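You operate a simulated robot arm through the tools that you are given. There is no shell and no other tool.

Carry out the task below with a simulated robot arm. There is one attempt and no reset: what you move stays moved.

JOB
Put things in order on the packing table top. At the end: the grey steel bush from the packing table top is on the silver cover plate; the orange insert box stands where the yellow strap roll stood; the yellow strap roll stands where the grey steel bush stood; the green cage key is on the gold wear plate; whatever was shut is shut again. Leave all else as you found it, and nothing knocked over.

The check looks at the end state, three seconds after you hand in, the way a careful person would. Anything else that was tipped, shoved, dropped, spilled or broken makes it a failure. Lids that push on must go on centred and level and be pressed home; caps that screw on are set level and turned clockwise until they are tight.

ROBOT AND FRAMES
A 6-joint arm with a two-finger parallel gripper, fixed in place. Base frame: the origin is at the foot of the arm, x ahead of it, y to its left, z up; the work surface is at about z = 0. Readings come in m, rad, newtons and seconds.
With the tool pointing down near the work surface it reaches from about 0.18 to 0.46 m from the base axis. Its first joint turns from -1.222 to 1.222 rad. Payload 1.9 kg.
The TCP is the grasp point between the finger pads, 0.023 m short of the fingertips. In the tool frame z runs along the fingers and y along their closing line. Largest opening 0.094 m; finger width 0.038, thickness 0.01; the body of the gripper, 0.054 by 0.096 m, starts 0.039 m behind the TCP.
Orientation is told as [roll, pitch, yaw] about the base's x, y, z axes, in that order, counted from this pose: with the fingers straight down and closing along the base's y, the tool's x points along the base's -x, its y along +y and its z along -z.

CONTROLS
- The arm moves only by the tool move_arm. Its argument "motion" is a list of rows, each a list of 7 numbers: the shift along the base's x, y, z in cm, then the turn, a rotation vector about the base's x, y, z in rad, then the opening, from 0 (shut) to 1 (fully open). In form: [[dx, dy, dz, rx, ry, rz, fingers], ...]. A call has 1 to 20 rows; each row shifts and turns the commanded pose from where the row before left it. Rows are played at 5 a second. More than 0.05 m and 0.15 rad between two rows, or a gripper value outside its range, and nothing of the call is played. A pose out of reach is approached as far as the arm can. The call stops where the force on the tool passes 40 N (or 10 N more than at its start, if that is more) or the arm is blocked; 0.2 s more then pass. Each finger travels about 0.108 m/s and halts on what it meets, pressing with about 29 N; the grip force reading is that of the motor and also rises with nothing between the fingers. The clock runs only during rows and for 0.2 s after the last one: add rows that do not move to give the fingers time. It gives the time, the measured TCP pose, the force on the tool (base axes), the opening and the grip force at its end, in the units of the frame above (readings bear some noise), with the torque about the TCP (base axes, N m) and any sound that the robot's microphone picked up.
- Cameras (640 x 400 px; columns grow to the right, rows downward): "scene" is fixed at [0.0316, 0.3087, 0.4386]; the picture's right is [-0.81, -0.58, 0.00], its down [-0.33, 0.47, -0.82] and it looks along [0.48, -0.67, -0.57] (base axes); focal length 214 px, centre (320, 200). "wrist" rides on the gripper at [0.086, 0.016, -0.074] in the tool frame; the picture's right is [-0.18, 0.98, 0.00], its down [-0.58, -0.11, -0.81] and it looks along [-0.79, -0.15, 0.59] (tool axes); focal length 243 px, centre (320, 200). There is no depth. A picture from a camera that has moved, and an enlarged one, comes with that camera's place and axes in the base frame and with its lens. The place of the scene camera against the robot may be out by one fixed shift of up to 0.025 m in any direction.
- get_image(camera): a new picture of that camera. No time passes.
- close_up(camera, box): a new picture of the part [left, top, right, bottom] of that camera's present view, enlarged. No time passes.
- finish_job(): hands the job in; it is judged then, once.

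Places have to be worked out from the pictures, the camera data and where the tool is seen. Open the gripper and draw the arm clear of the work before you hand the job in, unless the task says otherwise.

The tools are called after "Request:" as a command line: name --pt "numbers of a row" for each row, then --argument value for the rest, lists and objects as JSON in quotes. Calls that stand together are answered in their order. move_arm: Moves the arm, as the interface text tells. Its arguments: {"type":"object","properties":{"motion":{"type":"array","items":{"type":"array","items":{"type":"number"}}}},"required":["motion"]} The other tools are called the same way: get_image (camera) takes a picture; close_up (camera, box) takes an enlarged picture of a part of a camera's view; finish_job () hands the job in.

At the start:

```text
t: 0.0
tool_pos: [0.2992, 0.0124, 0.315]
orientation: [0.0, 0.0, 0.001]
wrist_force: [-0.1, 0.0, -0.3]
torque: [0.0, -0.02, 0.01]
finger_gap: 0.0941
gripper_force: 0.1
```

scene: 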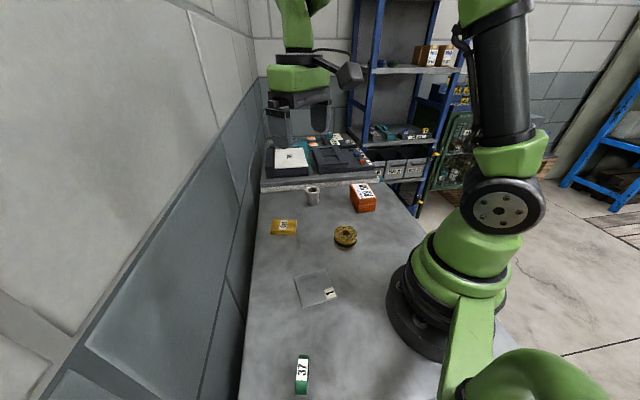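
wrist: 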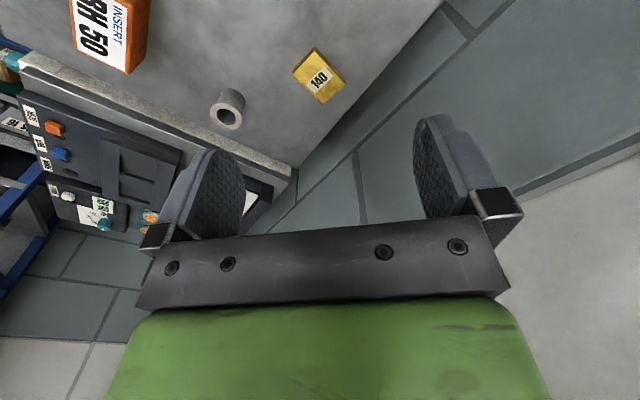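

I start by looking closer at the scene from both cameras to identify objects and place them.

Request:
close_up --camera "scene" --box '[230, 160, 430, 285]'

Request:
close_up --camera "scene" --box '[230, 260, 430, 400]'

Request:
close_up --camera "scene" --box '[240, 90, 480, 220]'

Request:
close_up --camera "wrist" --box '[0, 0, 400, 250]'

```text
3.20 times, centred on (330, 222) of scene
camera zoom: at [0.0316, 0.3087, 0.4386], right [-0.81, -0.58, 0.0], down [-0.33, 0.47, -0.82], along [0.48, -0.67, -0.57], focal length 686 px, centre (288, 128)
```

zoom: 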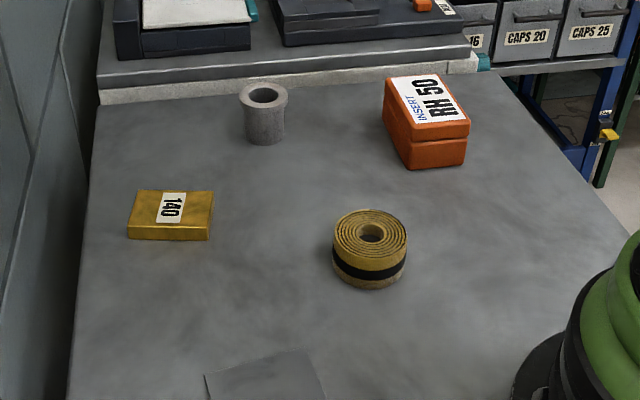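

```text
2.86 times, centred on (330, 330) of scene
camera zoom: at [0.0316, 0.3087, 0.4386], right [-0.81, -0.58, 0.0], down [-0.33, 0.47, -0.82], along [0.48, -0.67, -0.57], focal length 613 px, centre (291, -171)
```

zoom: 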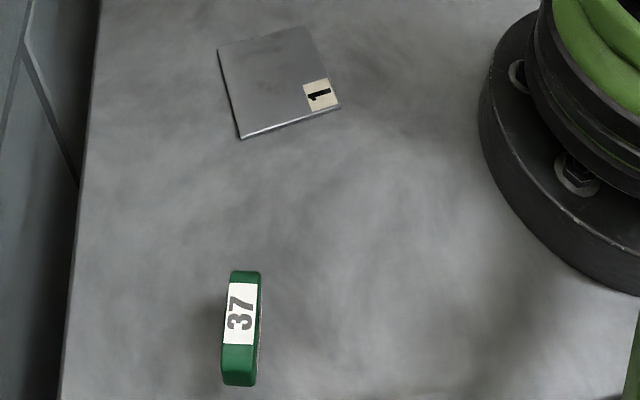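

```text
2.67 times, centred on (360, 155) of scene
camera zoom: at [0.0316, 0.3087, 0.4386], right [-0.81, -0.58, 0.0], down [-0.33, 0.47, -0.82], along [0.48, -0.67, -0.57], focal length 572 px, centre (213, 320)
```

zoom: 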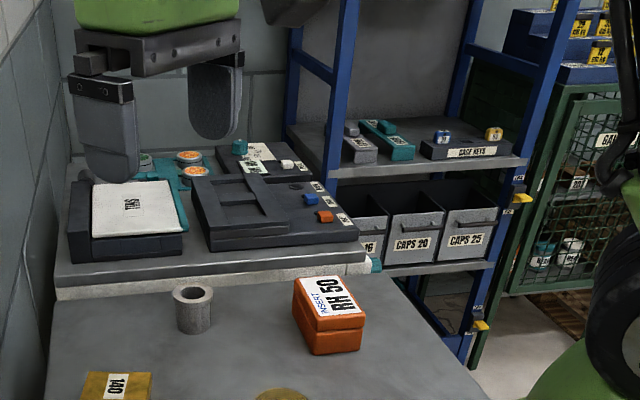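

```text
1.60 times, centred on (200, 125) of wrist
camera zoom: at [0.2128, 0.0298, 0.3869], right [0.18, 0.98, 0.0], down [0.58, -0.11, 0.81], along [0.79, -0.15, -0.59], focal length 388 px, centre (512, 320)
```

zoom: 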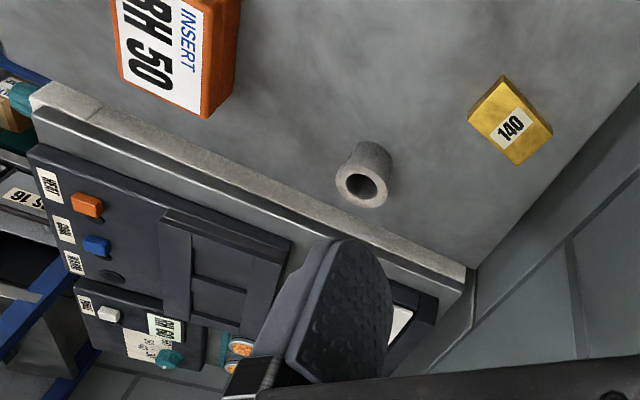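

The scene shows the bush near (0.41,-0.17), the box near (0.25,-0.26), the roll near (0.22,-0.08), the gold plate near (0.39,0.0), the silver plate near (0.205,0.09) and the key near (0.13,0.23). I'll go to a viewing pose above the bush area to refine this with the wrist camera.

Request:
move_arm --pt "0.6 -2.9 -1.5 0 0 0 1" --pt "0.6 -2.9 -1.5 0 0 0 1" --pt "0.6 -2.9 -1.5 0 0 0 1" --pt "0.6 -2.9 -1.5 0 0 0 1" --pt "0.6 -2.6 -1.5 0 0 0 1" --pt "0 0 0 0 0 0 1" --pt "0 0 0 0 0 0 1"

Request:
get_image --camera "wrist"

Request:
get_image --camera "scene"

```text
t: 1.6
tool_pos: [0.3287, -0.13, 0.2402]
orientation: [0.0, 0.002, 0.0]
wrist_force: [0.1, 0.2, -0.6]
torque: [0.01, 0.0, -0.01]
finger_gap: 0.0939
gripper_force: 0.0
```

```text
taken
camera wrist: at [0.2423, -0.1136, 0.3121], right [0.18, 0.98, 0.0], down [0.58, -0.11, 0.81], along [0.79, -0.15, -0.59], focal length 243 px, centre (320, 200)
```

wrist: 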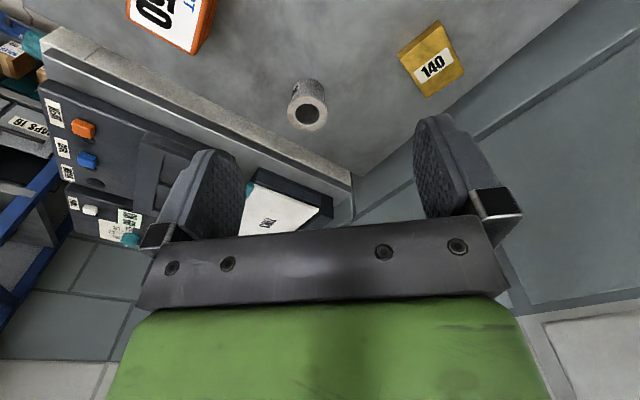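

```text
taken
```

scene: 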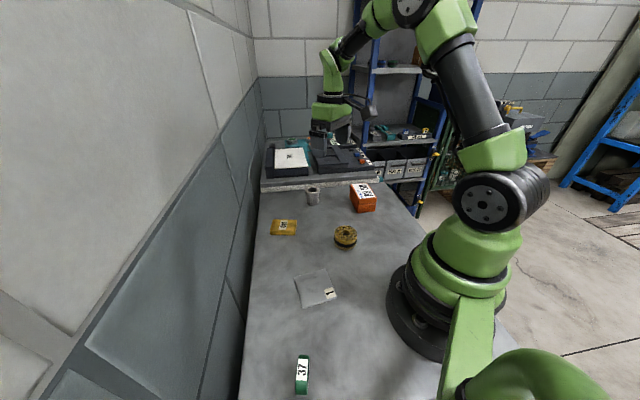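

The bush is now well visible; I take an enlarged view to measure it.

Request:
close_up --camera "wrist" --box '[240, 40, 400, 140]'

Request:
close_up --camera "wrist" --box '[360, 0, 520, 100]'

Request:
close_up --camera "scene" --box '[290, 170, 390, 232]'

```text
4.00 times, centred on (320, 90) of wrist
camera zoom: at [0.2423, -0.1136, 0.3121], right [0.18, 0.98, 0.0], down [0.58, -0.11, 0.81], along [0.79, -0.15, -0.59], focal length 970 px, centre (320, 640)
```

zoom: 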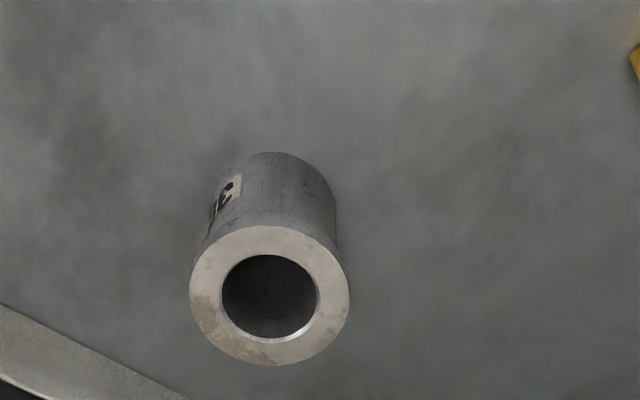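

```text
4.00 times, centred on (440, 50) of wrist
camera zoom: at [0.2423, -0.1136, 0.3121], right [0.18, 0.98, 0.0], down [0.58, -0.11, 0.81], along [0.79, -0.15, -0.59], focal length 970 px, centre (-160, 800)
```

zoom: 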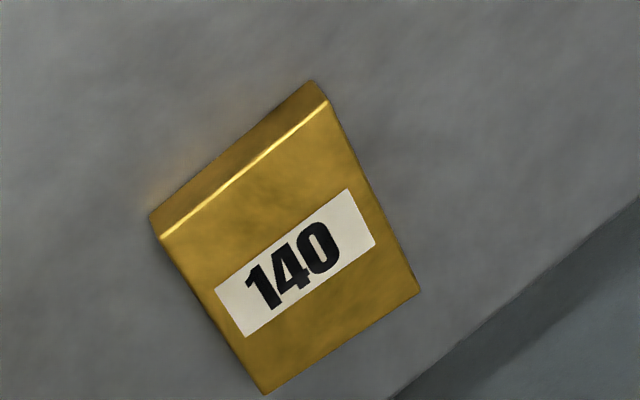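

```text
6.40 times, centred on (340, 201) of scene
camera zoom: at [0.0317, 0.3087, 0.4386], right [-0.81, -0.58, 0.0], down [-0.33, 0.47, -0.82], along [0.48, -0.67, -0.57], focal length 1373 px, centre (192, 194)
```

zoom: 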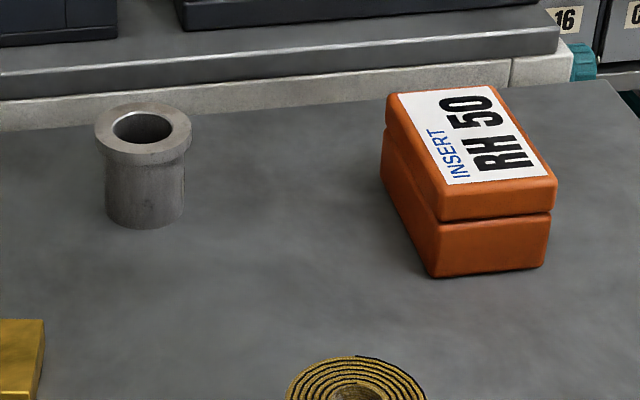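

Bush: centre about (0.416,-0.162), 0.048 tall with a 0.050 collar on a 0.040 body. Gold plate: centre about (0.403,-0.007), 0.068 x 0.048 x 0.015, with its long side at about 34° from x. Next I move to view the box and the roll.

Request:
move_arm --pt "-3.1 -1 0.7 0 0 0 1" --pt "-3.1 -1 0.7 0 0 0 1" --pt "-3.1 -1 0.7 0 0 0 1" --pt "-3.1 -1 0.5 0 0 0 1" --pt "0 0 0 0 0 0 1" --pt "0 0 0 0 0 0 1"

Request:
get_image --camera "wrist"

```text
t: 3.0
tool_pos: [0.2053, -0.1683, 0.2665]
orientation: [0.001, 0.001, -0.001]
wrist_force: [0.2, 0.0, -0.3]
torque: [-0.03, -0.01, 0.03]
finger_gap: 0.0941
gripper_force: 0.2
```

```text
taken
camera wrist: at [0.1193, -0.1517, 0.3387], right [0.18, 0.98, 0.0], down [0.58, -0.11, 0.81], along [0.79, -0.15, -0.59], focal length 243 px, centre (320, 200)
```

wrist: 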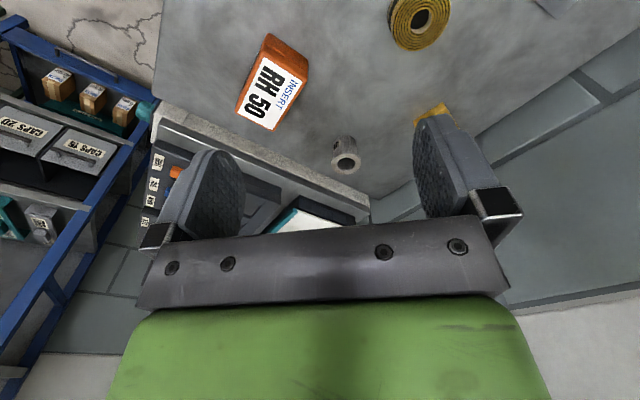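

Both the box and the roll are in view. I enlarge them.

Request:
close_up --camera "wrist" --box '[200, 20, 360, 120]'

Request:
close_up --camera "wrist" --box '[340, 0, 500, 100]'

```text
4.00 times, centred on (280, 70) of wrist
camera zoom: at [0.1193, -0.1517, 0.3387], right [0.18, 0.98, 0.0], down [0.58, -0.11, 0.81], along [0.79, -0.15, -0.59], focal length 970 px, centre (480, 720)
```

zoom: 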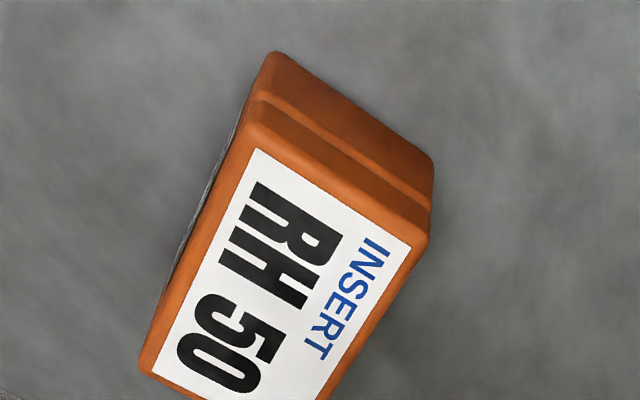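

```text
4.00 times, centred on (420, 50) of wrist
camera zoom: at [0.1193, -0.1517, 0.3387], right [0.18, 0.98, 0.0], down [0.58, -0.11, 0.81], along [0.79, -0.15, -0.59], focal length 970 px, centre (-80, 800)
```

zoom: 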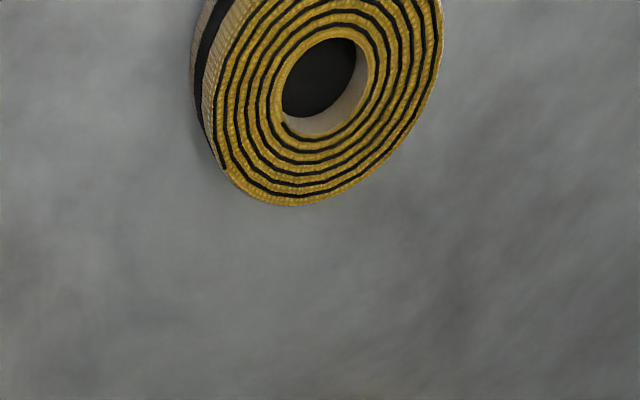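

Box: centre about (0.276,-0.247), 0.091 x 0.055 x 0.05, short side at 45°. The roll is near (0.235,-0.062). Next I swing over, tilting the camera down, to see the roll, the silver plate and the key.

Request:
move_arm --pt "0 4 0.5 0 0.06 0 1" --pt "0 4 0.5 0 0.06 0 1" --pt "0 4 0.5 0 0.06 0 1" --pt "0 4 0.5 0 0.06 0 1" --pt "0 3.8 0.5 0 0.06 0 1" --pt "0 0 0 0 0 0 1" --pt "0 0 0 0 0 0 1"

Request:
get_image --camera "wrist"

```text
t: 4.6
tool_pos: [0.2033, 0.0291, 0.2898]
orientation: [-0.001, 0.3, 0.0]
wrist_force: [1.8, -0.5, 0.2]
torque: [0.01, -0.03, 0.0]
finger_gap: 0.094
gripper_force: 0.1
```

```text
taken
camera wrist: at [0.143, 0.0448, 0.3854], right [0.18, 0.98, -0.05], down [0.79, -0.11, 0.6], along [0.58, -0.15, -0.8], focal length 243 px, centre (320, 200)
```

wrist: 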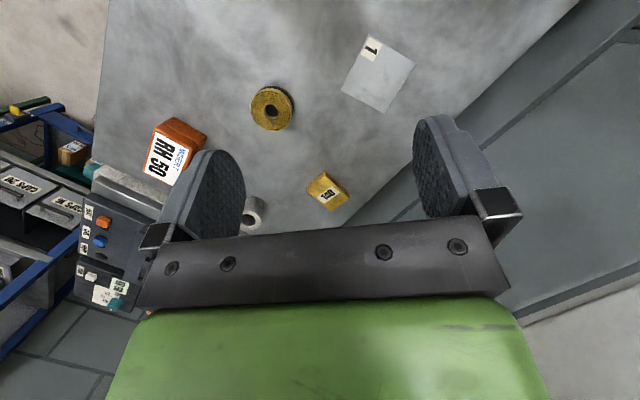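

A good view of roll and silver plate. I enlarge both.

Request:
close_up --camera "wrist" --box '[220, 65, 332, 135]'

Request:
close_up --camera "wrist" --box '[310, 20, 438, 100]'

Request:
close_up --camera "wrist" --box '[290, 150, 370, 200]'

```text
5.71 times, centred on (276, 100) of wrist
camera zoom: at [0.143, 0.0448, 0.3854], right [0.18, 0.98, -0.05], down [0.79, -0.11, 0.6], along [0.58, -0.15, -0.8], focal length 1386 px, centre (571, 771)
```

zoom: 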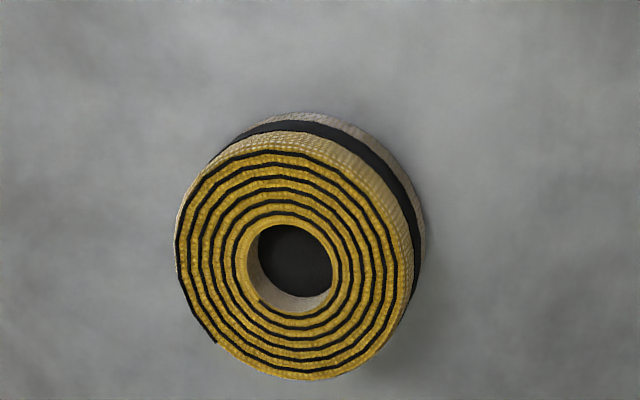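

```text
5.00 times, centred on (374, 60) of wrist
camera zoom: at [0.143, 0.0448, 0.3854], right [0.18, 0.98, -0.05], down [0.79, -0.11, 0.6], along [0.58, -0.15, -0.8], focal length 1213 px, centre (50, 900)
```

zoom: 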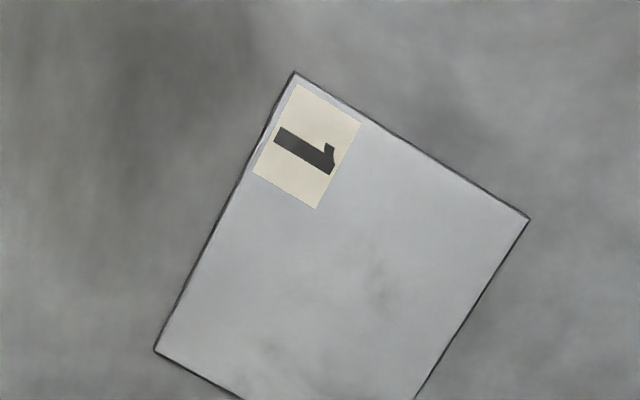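

```text
8.00 times, centred on (330, 175) of wrist
camera zoom: at [0.143, 0.0448, 0.3854], right [0.18, 0.98, -0.05], down [0.79, -0.11, 0.6], along [0.58, -0.15, -0.8], focal length 1941 px, centre (240, 400)
```

zoom: 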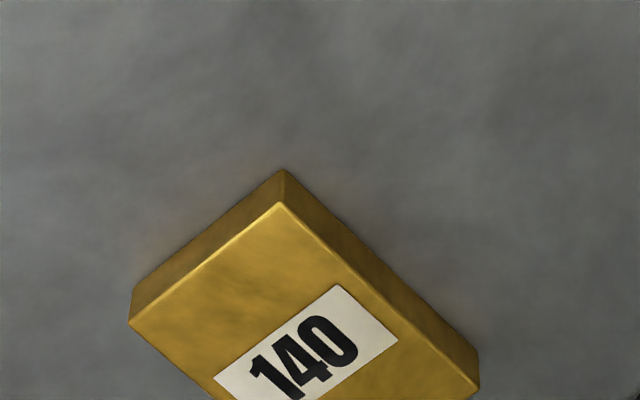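

Roll: centre (0.233,-0.0625), about 0.061 wide and 0.032 high. Silver plate: centre (0.220,0.092), a 0.075 square. Now I go to view the key.

Request:
move_arm --pt "-0.86 3.4 -0.6 0 0 0 1" --pt "-0.86 3.4 -0.6 0 0 0 1" --pt "-0.86 3.4 -0.6 0 0 0 1" --pt "-0.86 3.4 -0.6 0 0 0 1" --pt "-0.86 3.4 -0.6 0 0 0 1" --pt "0 0 0 0 0 0 1" --pt "0 0 0 0 0 0 1"

Request:
get_image --camera "wrist"

Request:
close_up --camera "wrist" --box '[280, 0, 440, 100]'

Request:
close_up --camera "scene" --box '[270, 350, 340, 394]'

```text
t: 6.2
tool_pos: [0.1614, 0.2028, 0.261]
orientation: [0.0, 0.299, 0.001]
wrist_force: [0.3, 0.5, 0.1]
torque: [-0.01, -0.01, 0.0]
finger_gap: 0.0942
gripper_force: 0.0
```

```text
taken
camera wrist: at [0.1012, 0.2176, 0.3555], right [0.18, 0.98, -0.05], down [0.79, -0.11, 0.6], along [0.58, -0.15, -0.8], focal length 243 px, centre (320, 200)
```

wrist: 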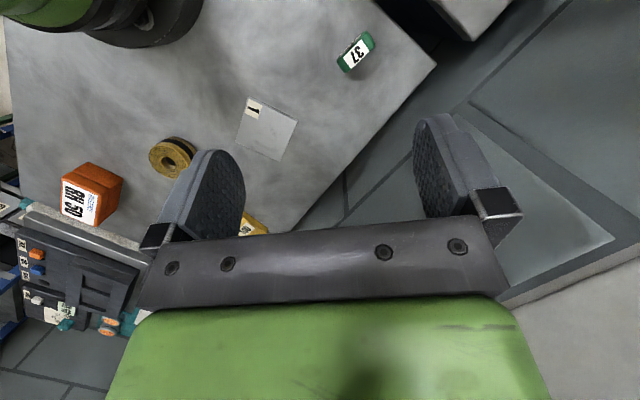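

```text
4.00 times, centred on (360, 50) of wrist
camera zoom: at [0.1012, 0.2176, 0.3555], right [0.18, 0.98, -0.05], down [0.79, -0.11, 0.6], along [0.58, -0.15, -0.8], focal length 970 px, centre (160, 800)
```

zoom: 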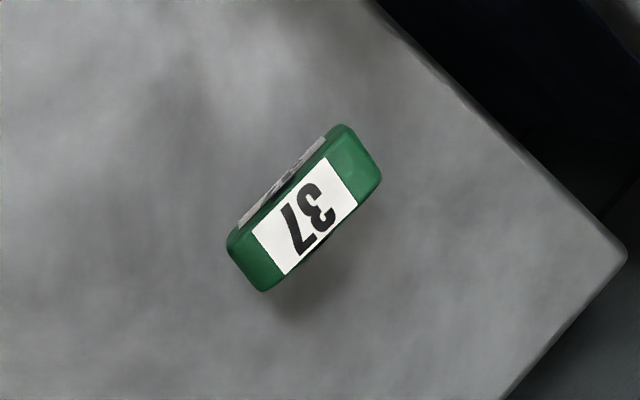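

```text
9.09 times, centred on (305, 372) of scene
camera zoom: at [0.0316, 0.3087, 0.4386], right [-0.81, -0.58, 0.0], down [-0.33, 0.47, -0.82], along [0.48, -0.67, -0.57], focal length 1950 px, centre (456, -1364)
```

zoom: 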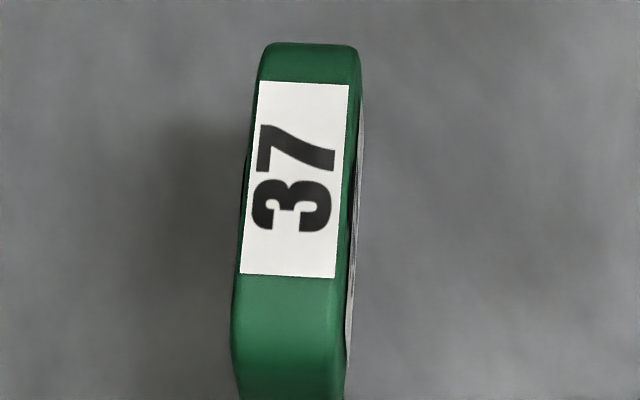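

I zoom further in on the key to find its orientation and height.

Request:
close_up --camera "wrist" --box '[328, 25, 384, 60]'

Request:
close_up --camera "wrist" --box '[328, 50, 384, 85]'

Request:
close_up --camera "scene" --box '[280, 340, 376, 400]'

```text
11.43 times, centred on (356, 42) of wrist
camera zoom: at [0.1012, 0.2176, 0.3555], right [0.18, 0.98, -0.05], down [0.79, -0.11, 0.6], along [0.58, -0.15, -0.8], focal length 2773 px, centre (-91, 2000)
```

zoom: 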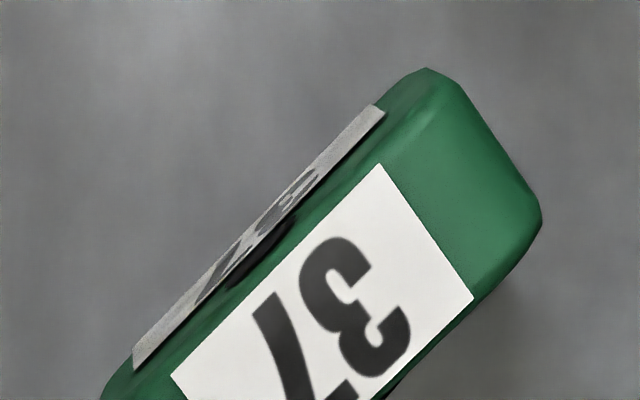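

```text
11.43 times, centred on (356, 68) of wrist
camera zoom: at [0.1012, 0.2176, 0.3555], right [0.18, 0.98, -0.05], down [0.79, -0.11, 0.6], along [0.58, -0.15, -0.8], focal length 2773 px, centre (-91, 1714)
```

zoom: 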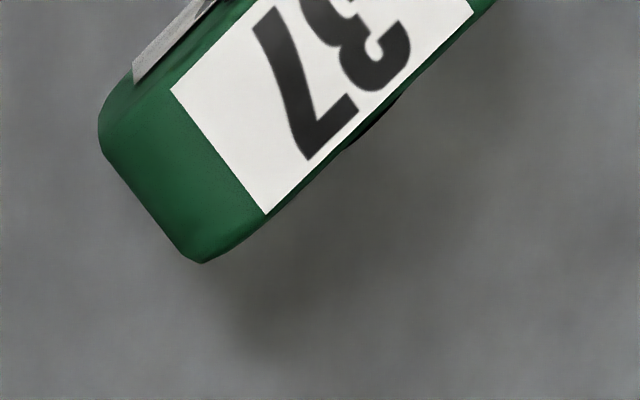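

```text
6.67 times, centred on (328, 370) of scene
camera zoom: at [0.0316, 0.3087, 0.4386], right [-0.81, -0.58, 0.0], down [-0.33, 0.47, -0.82], along [0.48, -0.67, -0.57], focal length 1430 px, centre (267, -933)
```

zoom: 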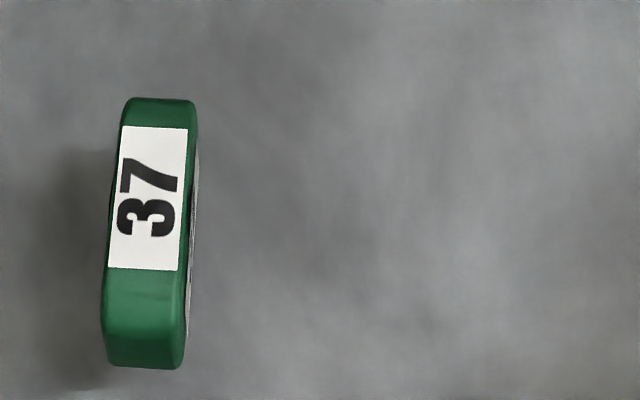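

The key is a narrow green block centred near (0.139,0.236), about 0.045 x 0.018, with its long axis at about -57°. Its height is unclear. I level the tool and turn the yaw to 123° above it so the fingers close across its short side, then look from close by.

Request:
move_arm --pt "0 0 -0.5 0 -0.1 0 1" --pt "0 0 -0.5 0 -0.1 0 1" --pt "0 0 -0.5 0 -0.1 0 1" --pt "-0.14 0.2 -0.6 0 0 0.1342 1" --pt "-0.14 0.2 -0.6 0 0 0.1342 1" --pt "-0.14 0.2 -0.6 0 0 0.1342 1" --pt "-0.14 0.2 -0.6 0 0 0.1342 1" --pt "-0.14 0.2 -0.6 0 0 0.1342 1" --pt "-0.14 0.2 -0.6 0 0 0.1342 1" --pt "-0.14 0.2 -0.6 0 0 0.1342 1" --pt "-0.14 0.2 -0.6 0 0 0.1342 1" --pt "-0.14 0.2 -0.6 0 0 0.1342 1" --pt "-0.14 0.2 -0.6 0 0 0.1342 1" --pt "-0.14 0.2 -0.6 0 0 0.1342 1" --pt "-0.14 0.2 -0.6 0 0 0.1342 1" --pt "-0.14 0.2 -0.6 0 0 0.1342 1" --pt "-0.14 0.2 -0.6 0 0 0.1342 1" --pt "-0.14 0.2 -0.6 0 0 0.1342 1" --pt "-0.14 0.2 -0.6 0 0 0.1342 1" --pt "0 0 0 0 0 0 1"

Request:
get_image --camera "wrist"

Request:
get_image --camera "scene"

```text
t: 10.4
tool_pos: [0.1387, 0.2316, 0.1505]
orientation: [-0.002, 0.002, 2.151]
wrist_force: [-0.2, -0.2, 0.4]
torque: [0.02, 0.01, 0.01]
finger_gap: 0.0941
gripper_force: 0.1
```

```text
taken
camera wrist: at [0.1735, 0.1506, 0.2225], right [-0.92, -0.38, 0.0], down [-0.23, 0.55, 0.81], along [-0.31, 0.74, -0.59], focal length 243 px, centre (320, 200)
```

wrist: 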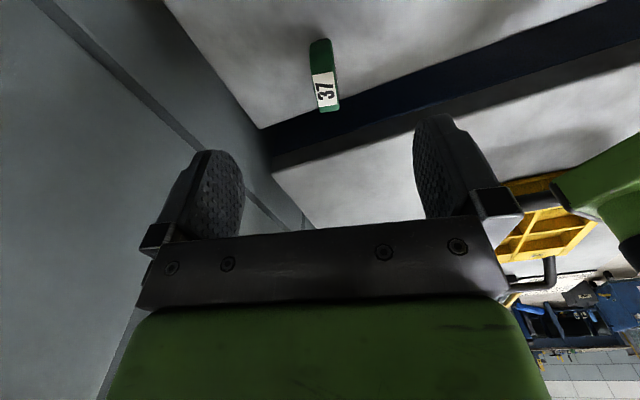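

```text
taken
```

scene: 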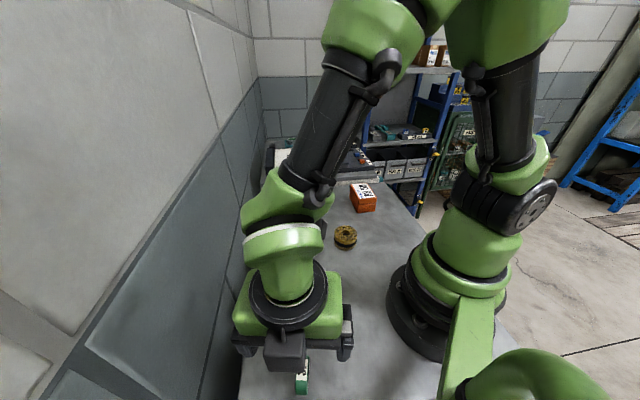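

The yaw is reachable. I zoom in on the key from this side.

Request:
close_up --camera "wrist" --box '[260, 20, 388, 100]'

Request:
close_up --camera "wrist" --box '[276, 40, 372, 120]'

```text
5.00 times, centred on (324, 60) of wrist
camera zoom: at [0.1735, 0.1506, 0.2225], right [-0.92, -0.38, 0.0], down [-0.23, 0.55, 0.81], along [-0.31, 0.74, -0.59], focal length 1213 px, centre (300, 900)
```

zoom: 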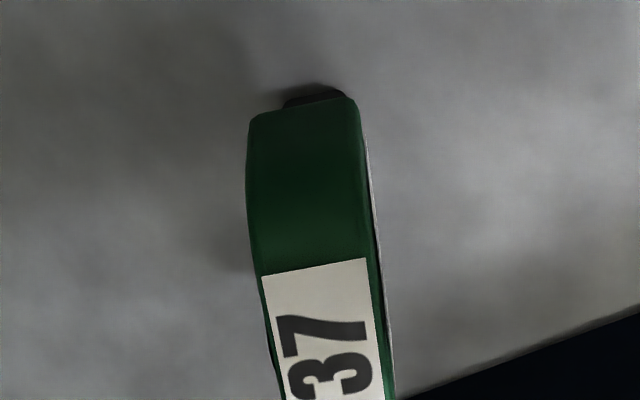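

```text
5.00 times, centred on (324, 80) of wrist
camera zoom: at [0.1735, 0.1506, 0.2225], right [-0.92, -0.38, 0.0], down [-0.23, 0.55, 0.81], along [-0.31, 0.74, -0.59], focal length 1213 px, centre (300, 800)
```

zoom: 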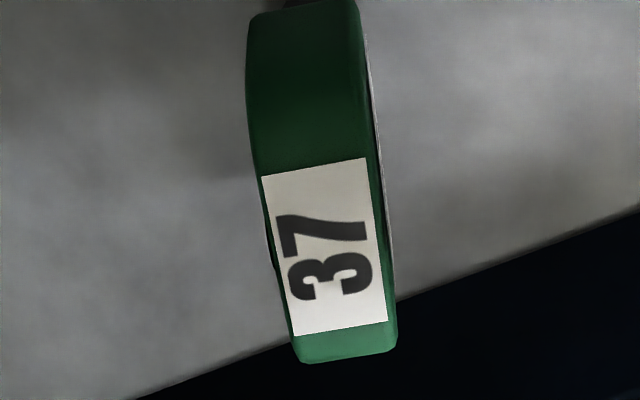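

Stereo of the label from the two views puts the key's top at z of about 0.062, so it stands tall and its centre is about (0.135,0.234). I need a side view to see what is below the green part, so I tilt the tool and back off a little.

Request:
move_arm --pt "1.33 -2.17 -2.1 0.118 0.076 0 1" --pt "1.33 -2.17 -2.1 0.118 0.076 0 1" --pt "1.33 -2.17 -2.1 0.118 0.076 0 1" --pt "0 0 0 0 0 0 1" --pt "0 0 0 0 0 0 1"

Request:
get_image --camera "wrist"

Request:
close_up --camera "wrist" --box '[240, 90, 400, 220]'

```text
t: 11.6
tool_pos: [0.1839, 0.1694, 0.0892]
orientation: [0.001, -0.42, 2.147]
wrist_force: [-1.0, 0.3, 0.2]
torque: [0.03, 0.0, 0.0]
finger_gap: 0.094
gripper_force: 0.0
out of reach, approached as far as the arm can: row 3
```

```text
taken
camera wrist: at [0.2306, 0.0674, 0.1197], right [-0.92, -0.39, 0.08], down [-0.02, 0.23, 0.97], along [-0.4, 0.89, -0.22], focal length 243 px, centre (320, 200)
```

wrist: 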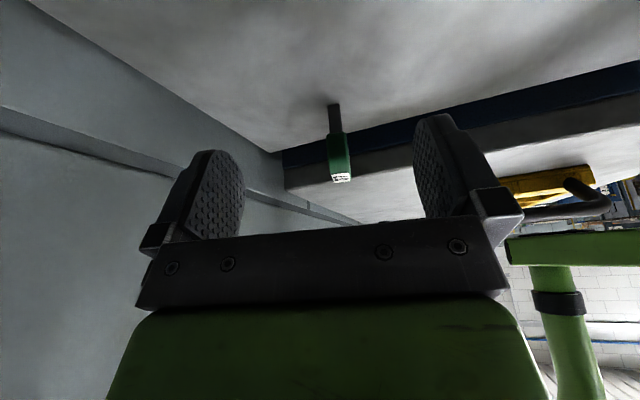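

```text
3.08 times, centred on (320, 155) of wrist
camera zoom: at [0.2306, 0.0674, 0.1197], right [-0.92, -0.39, 0.08], down [-0.02, 0.23, 0.97], along [-0.4, 0.89, -0.22], focal length 746 px, centre (320, 338)
```

zoom: 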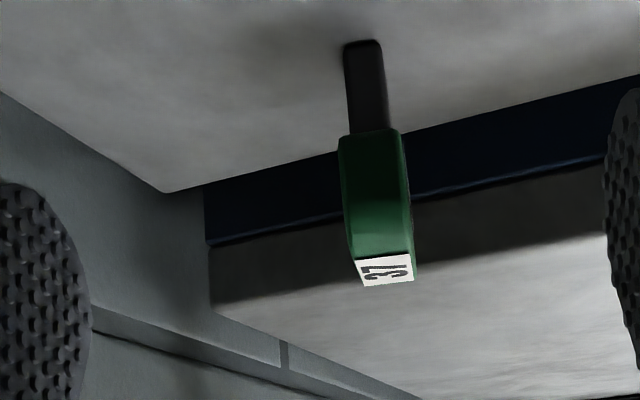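

The key stands on a dark shank (z 0 to about 0.03) with the green bow above it (0.03 to 0.062), so it must be handled upright. I level the tool again and return above the key with a partly closed gripper to check alignment.

Request:
move_arm --pt "0 0 3 -0.118 -0.076 0 1" --pt "-1.6 2.1 1.2 -0.118 -0.076 0 1" --pt "-1.6 2.1 0 -0.118 -0.076 0 1" --pt "-1.6 2.1 0 0 0 0 0.5" --pt "0 0 0 0 0 0 0.5" --pt "0 0 0 0 0 0 0.5"

Request:
get_image --camera "wrist"

Request:
close_up --camera "wrist" --box '[240, 40, 400, 180]'

```text
t: 13.0
tool_pos: [0.1334, 0.2318, 0.1319]
orientation: [0.0, 0.0, 2.15]
wrist_force: [0.2, 0.3, -0.5]
torque: [0.01, 0.0, 0.0]
finger_gap: 0.0469
gripper_force: 0.0
```

```text
taken
camera wrist: at [0.1684, 0.1503, 0.2041], right [-0.92, -0.38, 0.0], down [-0.23, 0.55, 0.81], along [-0.31, 0.75, -0.59], focal length 243 px, centre (320, 200)
```

wrist: 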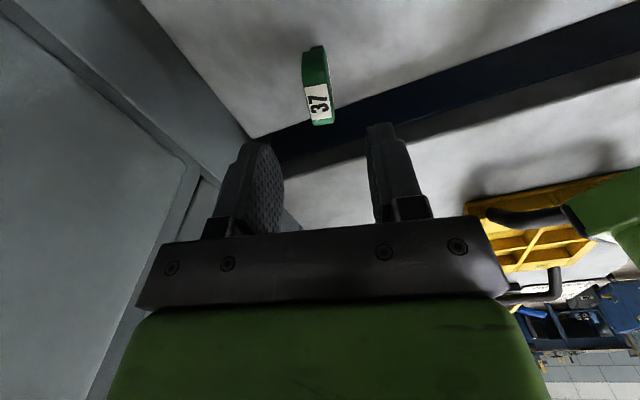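

```text
2.86 times, centred on (320, 110) of wrist
camera zoom: at [0.1684, 0.1503, 0.2041], right [-0.92, -0.38, 0.0], down [-0.23, 0.55, 0.81], along [-0.31, 0.75, -0.59], focal length 693 px, centre (320, 457)
```

zoom: 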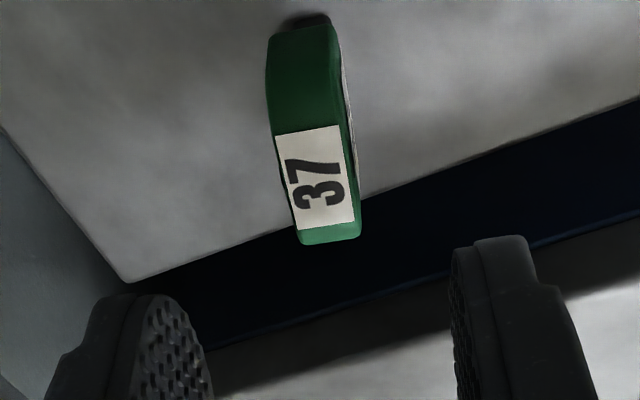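

The label centre solves to (0.135,0.2327) at z 0.0615, and the axis matches the current yaw. I shift 1.8 mm and descend straight so the pads straddle the green bow.

Request:
move_arm --pt "0.16 0.09 0 0 0 0 0.5" --pt "0 0 -2.2 0 0 0 0.5" --pt "0 0 -2.2 0 0 0 0.5" --pt "0 0 -2.2 0 0 0 0.5" --pt "0 0 -1.8 0 0 0 0.5" --pt "0 0 0 0 0 0 0.5" --pt "0 0 0 0 0 0 0.5"

Request:
get_image --camera "wrist"

Request:
close_up --camera "wrist" --box '[240, 90, 400, 220]'

```text
t: 14.6
tool_pos: [0.1367, 0.2323, 0.0481]
orientation: [0.002, -0.001, 2.147]
wrist_force: [0.6, 0.7, -0.4]
torque: [0.0, 0.02, -0.02]
finger_gap: 0.0469
gripper_force: 0.0
```

```text
taken
camera wrist: at [0.1703, 0.1511, 0.1202], right [-0.92, -0.38, 0.0], down [-0.23, 0.55, 0.81], along [-0.31, 0.75, -0.59], focal length 243 px, centre (320, 200)
```

wrist: 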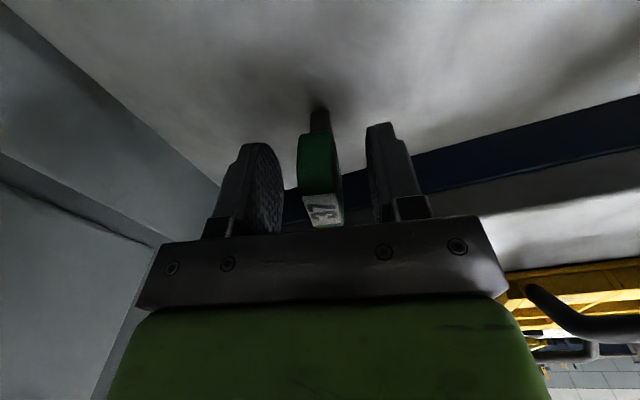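

```text
3.08 times, centred on (320, 155) of wrist
camera zoom: at [0.1703, 0.1511, 0.1202], right [-0.92, -0.38, 0.0], down [-0.23, 0.55, 0.81], along [-0.31, 0.75, -0.59], focal length 746 px, centre (320, 338)
```

zoom: 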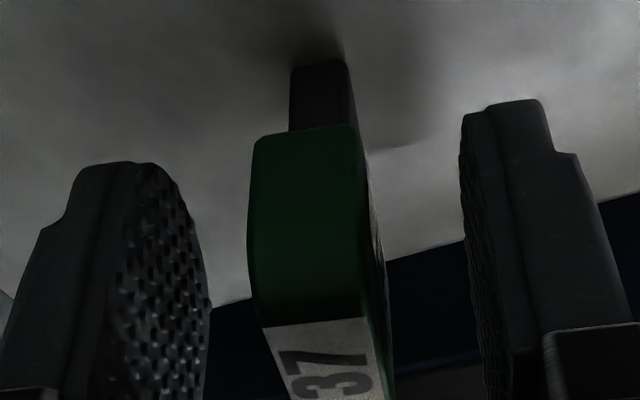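

The key stands centred between the pads. I close slowly in steps.

Request:
move_arm --pt "0 0 0 0 0 0 0.4" --pt "0 0 0 0 0 0 0.33" --pt "0 0 0 0 0 0 0.28" --pt "0 0 0 0 0 0 0.24" --pt "0 0 0 0 0 0 0.21" --pt "0 0 0 0 0 0 0.18" --pt "0 0 0 0 0 0 0.15" --pt "0 0 0 0 0 0 0.1" --pt "0 0 0 0 0 0 0.05" --pt "0 0 0 0 0 0 0" --pt "0 0 0 0 0 0 0"

Request:
close_up --camera "wrist" --box '[240, 90, 400, 220]'

```text
t: 17.0
tool_pos: [0.1348, 0.2323, 0.0479]
orientation: [0.0, 0.0, 2.147]
wrist_force: [0.5, 0.2, 1.1]
torque: [0.0, 0.02, 0.02]
finger_gap: 0.0156
gripper_force: 29.2
```

```text
3.08 times, centred on (320, 155) of wrist
camera zoom: at [0.1704, 0.1511, 0.1204], right [-0.92, -0.38, 0.0], down [-0.23, 0.55, 0.81], along [-0.31, 0.75, -0.59], focal length 746 px, centre (320, 338)
```

zoom: 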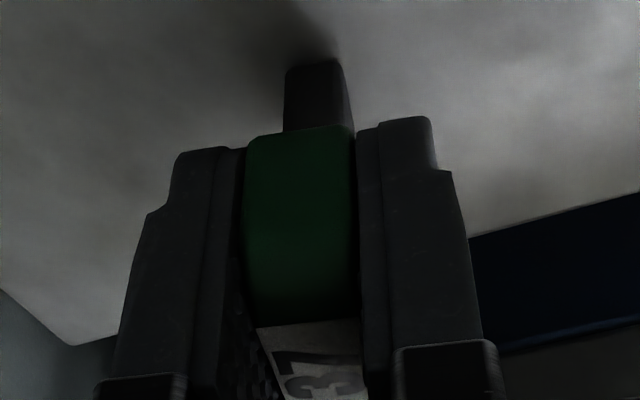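

Gripped (gap 0.0156, TCP z 0.048 with the key foot on the table). I lift it and carry it to above the gold plate while turning the yaw to 0.588 rad, so the key lies along the plate's long side.

Request:
move_arm --pt "0 0 2 0 0 0 0" --pt "0 0 3.5 0 0 0 0" --pt "0 0 4 0 0 0 0" --pt "2.06 -1.84 0 0 0 -0.12 0" --pt "2.06 -1.84 0 0 0 -0.12 0" --pt "2.06 -1.84 0 0 0 -0.12 0" --pt "2.06 -1.84 0 0 0 -0.12 0" --pt "2.06 -1.84 0 0 0 -0.12 0" --pt "2.06 -1.84 0 0 0 -0.12 0" --pt "2.06 -1.84 0 0 0 -0.12 0" --pt "2.06 -1.84 0 0 0 -0.12 0" --pt "2.06 -1.84 0 0 0 -0.12 0" --pt "2.06 -1.84 0 0 0 -0.12 0" --pt "2.06 -1.84 0 0 0 -0.12 0" --pt "2.06 -1.84 0 0 0 -0.12 0" --pt "2.06 -1.84 0 0 0 -0.119 0" --pt "0 0 0 0 0 0 0" --pt "0 0 0 0 0 0 0"

Request:
get_image --camera "wrist"

Request:
get_image --camera "scene"

```text
t: 20.8
tool_pos: [0.4051, -0.0071, 0.1431]
orientation: [0.001, 0.0, 0.588]
wrist_force: [-0.9, -0.1, 0.8]
torque: [0.02, -0.01, -0.01]
finger_gap: 0.0
gripper_force: 28.8
```

```text
taken
camera wrist: at [0.3239, -0.0415, 0.2146], right [-0.39, 0.92, 0.0], down [0.54, 0.23, 0.81], along [0.74, 0.32, -0.59], focal length 243 px, centre (320, 200)
```

wrist: 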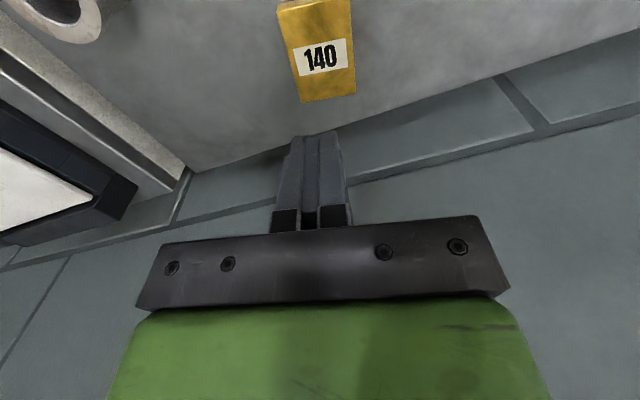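

```text
taken
```

scene: 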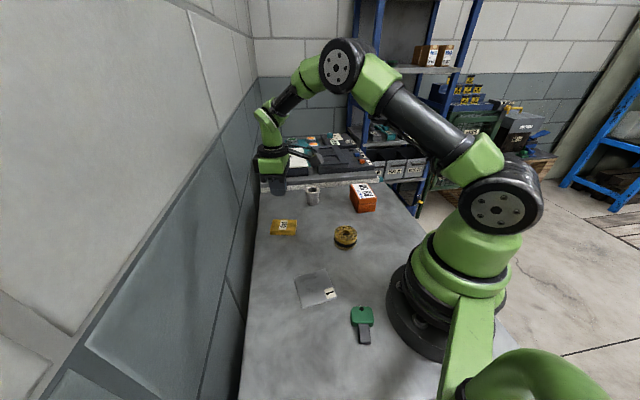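

The gap reads 0: the key slipped out during the carry and now lies flat on the table near the arm's base. I look closely at where and how it lies, and check that nothing else was disturbed.

Request:
close_up --camera "scene" --box '[320, 290, 416, 350]'

Request:
close_up --camera "scene" --box '[250, 170, 450, 295]'

Request:
close_up --camera "scene" --box '[260, 260, 420, 360]'

```text
6.67 times, centred on (368, 320) of scene
camera zoom: at [0.0317, 0.3087, 0.4386], right [-0.81, -0.58, 0.0], down [-0.33, 0.47, -0.82], along [0.48, -0.67, -0.57], focal length 1430 px, centre (0, -600)
```

zoom: 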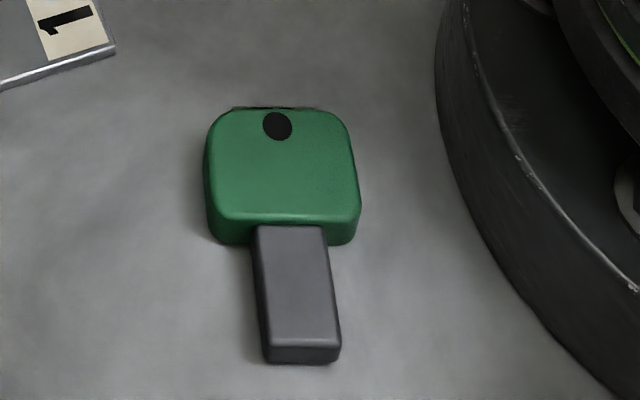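

```text
3.20 times, centred on (350, 232) of scene
camera zoom: at [0.0317, 0.3087, 0.4386], right [-0.81, -0.58, 0.0], down [-0.33, 0.47, -0.82], along [0.48, -0.67, -0.57], focal length 686 px, centre (224, 96)
```

zoom: 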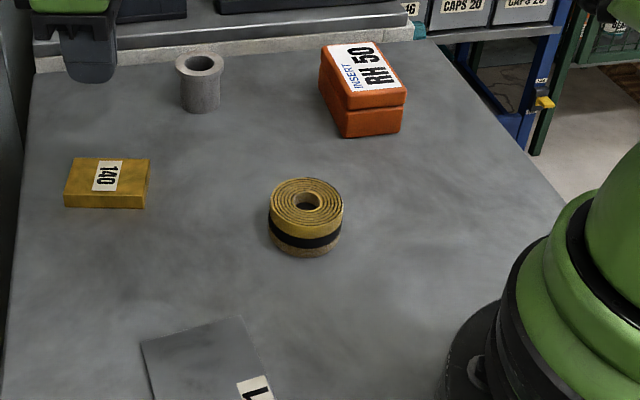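

```text
4.00 times, centred on (340, 310) of scene
camera zoom: at [0.0317, 0.3087, 0.4386], right [-0.81, -0.58, 0.0], down [-0.33, 0.47, -0.82], along [0.48, -0.67, -0.57], focal length 858 px, centre (240, -240)
```

zoom: 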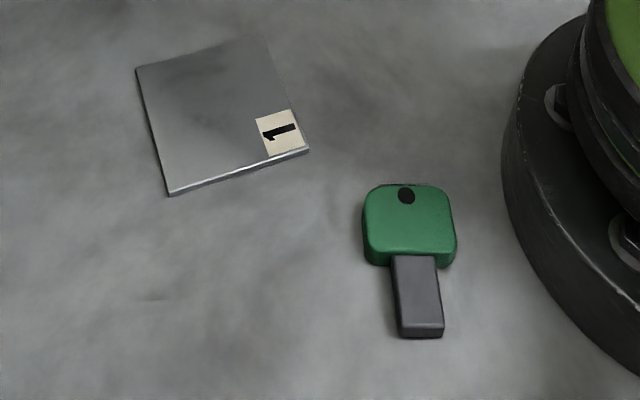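

Only the key was affected: it lies flat at about (0.105,0.093) (bow) to (0.078,0.132) (blade tip), and everything else still stands. To stand it up on the gold plate again I will likely need the tool horizontal with the camera upward, so I first test in free air above the plate whether the arm can reach that.

Request:
move_arm --pt "0 0 1 0 0 0.13 0" --pt "0 0 1 0 0 0.13 0" --pt "0 0 1 0 0 0.13 0" --pt "0 0 1 0 0 0.13 0" --pt "0 0 1 0 0 0.13 0" --pt "0 0 1 0 0 0.13 0" --pt "0 0 0 0 0 0.13 0" --pt "0 0 0 0 0 0.13 0" --pt "0 0 0 0 0 0.13 0" --pt "0 0 0 0 0 0.13 0" --pt "0 0 0 0 0 0.13 0" --pt "0 0 0 0 0 0.13 0" --pt "0 0 0 0 0 0 0"

Request:
move_arm --pt "0 0 0 -0.1198 -0.0778 0 0" --pt "0 0 0 -0.1198 -0.0778 0 0" --pt "0 0 0 -0.1198 -0.0778 0 0" --pt "0 0 0 -0.1198 -0.0778 0 0" --pt "0 0 0 -0.1198 -0.0778 0 0" --pt "0 0 0 -0.1198 -0.0778 0 0" --pt "0 0 0 -0.1198 -0.0778 0 0" --pt "0 0 0 -0.1198 -0.0778 0 0" --pt "0 0 0 -0.1198 -0.0778 0 0" --pt "0 0 0 -0.1198 -0.0778 0 0" --pt "0 0 0 -0.1198 -0.0778 0 0" --pt "0 0 0 0 0 0 0"

Request:
get_image --camera "scene"

```text
t: 23.6
tool_pos: [0.4035, -0.0063, 0.2027]
orientation: [-0.001, 0.002, 2.151]
wrist_force: [-0.2, 0.0, 0.1]
torque: [0.01, 0.0, 0.0]
finger_gap: 0.0
gripper_force: 28.9
```

```text
t: 26.2
tool_pos: [0.4043, -0.006, 0.2043]
orientation: [2.688, 1.57, -1.447]
wrist_force: [-0.5, -0.6, 1.0]
torque: [0.0, 0.0, -0.04]
finger_gap: 0.0
gripper_force: 28.7
```

```text
taken
```

scene: 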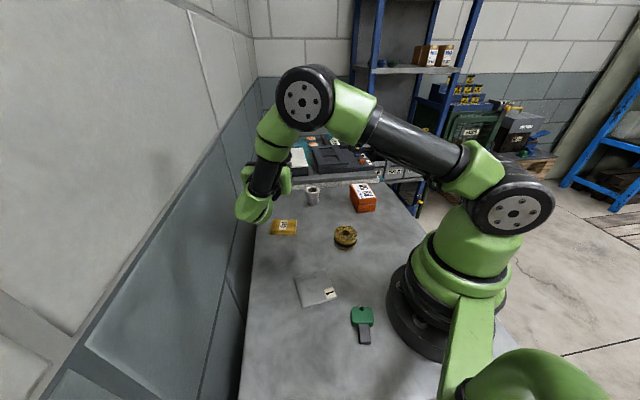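

The horizontal pose is reached at z = 0.20. I lower it towards working height (0.08) to see if the arm can get there.

Request:
move_arm --pt "0 0 -2 0 0 0 0" --pt "0 0 -2 0 0 0 0" --pt "0 0 -2 0 0 0 0" --pt "0 0 -2 0 0 0 0" --pt "0 0 -2 0 0 0 0" --pt "0 0 -1.5 0 0 0 0" --pt "0 0 0 0 0 0 0"

Request:
get_image --camera "scene"

Request:
get_image --camera "wrist"

```text
t: 27.8
tool_pos: [0.4061, -0.0074, 0.0888]
orientation: [2.017, 1.571, -2.117]
wrist_force: [0.3, -0.3, 0.6]
torque: [0.0, 0.0, 0.01]
finger_gap: 0.0
gripper_force: 29.0
```

```text
taken
```

scene: 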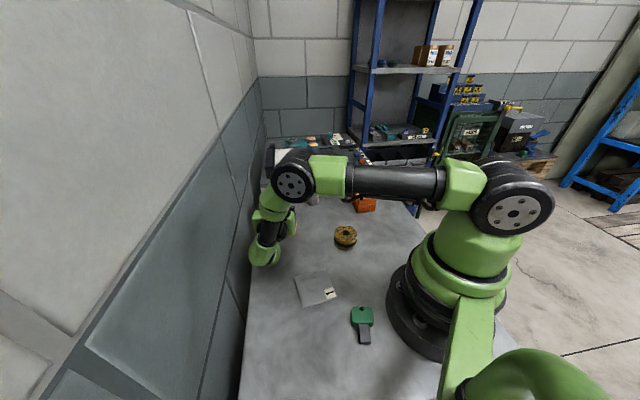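

```text
taken
camera wrist: at [0.3515, 0.0463, 0.1726], right [-0.82, -0.54, -0.18], down [-0.35, 0.74, -0.58], along [0.45, -0.42, -0.79], focal length 243 px, centre (320, 200)
```

wrist: 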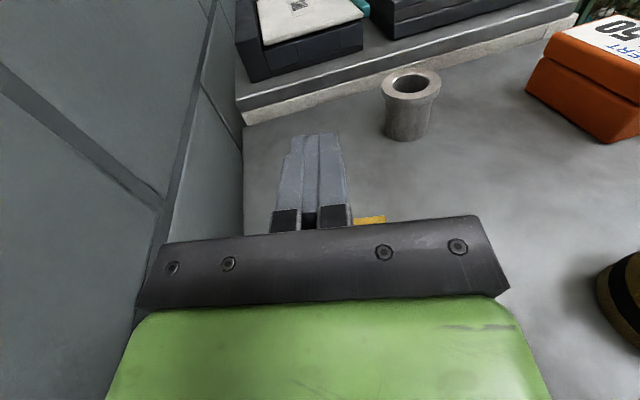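

Reached z = 0.089 without contact. I test two more centimetres down, to z of about 0.066, in small steps.

Request:
move_arm --pt "0 0 -0.8 0 0 0 0" --pt "0 0 -0.8 0 0 0 0" --pt "0 0 -0.7 0 0 0 0" --pt "0 0 0 0 0 0 0" --pt "0 0 0 0 0 0 0"

Request:
close_up --camera "scene" --box '[220, 130, 380, 290]'

```text
t: 29.0
tool_pos: [0.4048, -0.0073, 0.0626]
orientation: [1.535, 1.571, -2.603]
wrist_force: [0.3, 0.1, 0.3]
torque: [0.0, 0.01, -0.01]
finger_gap: 0.0
gripper_force: 28.9
```

```text
2.50 times, centred on (300, 210) of scene
camera zoom: at [0.0316, 0.3087, 0.4386], right [-0.81, -0.58, 0.0], down [-0.33, 0.47, -0.82], along [0.48, -0.67, -0.57], focal length 536 px, centre (370, 175)
```

zoom: 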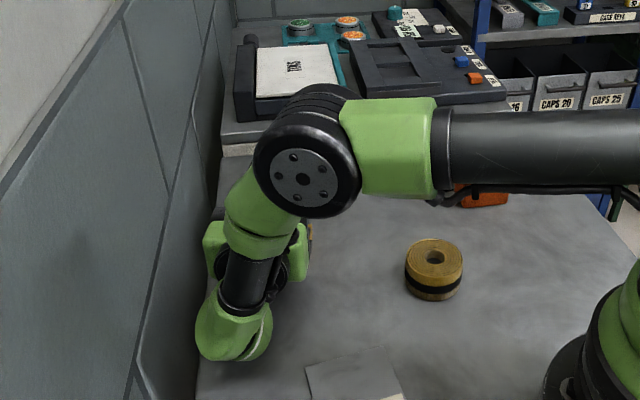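

The horizontal pose at z = 0.063 is reachable without contact, so the key can be stood up on the plate this way. I raise the arm again and turn the tool back down.

Request:
move_arm --pt "0 0 2 0 0 0 0" --pt "0 0 3 0 0 0 0" --pt "0 0 3 0 0 0 0" --pt "0 0 3 0 0 0 0" --pt "0 0 3 0 0 0 0" --pt "0 0 0 0.1198 0.0778 0 0" --pt "0 0 0 0.1198 0.0778 0 0" --pt "0 0 0 0.1198 0.0778 0 0" --pt "0 0 0 0.1198 0.0778 0 0" --pt "0 0 0 0.1198 0.0778 0 0" --pt "0 0 0 0.1198 0.0778 0 0" --pt "0 0 0 0.1198 0.0778 0 0" --pt "0 0 0 0.1198 0.0778 0 0" --pt "0 0 0 0.1198 0.0778 0 0" --pt "0 0 0 0.1198 0.0778 0 0" --pt "0 0 0 0.1198 0.0778 0 0" --pt "0 0 0 0 0 0 0"

```text
t: 32.6
tool_pos: [0.4049, -0.0057, 0.2056]
orientation: [0.001, -0.001, 2.149]
wrist_force: [0.8, -0.5, 0.6]
torque: [0.0, -0.02, 0.01]
finger_gap: 0.0
gripper_force: 29.2
```

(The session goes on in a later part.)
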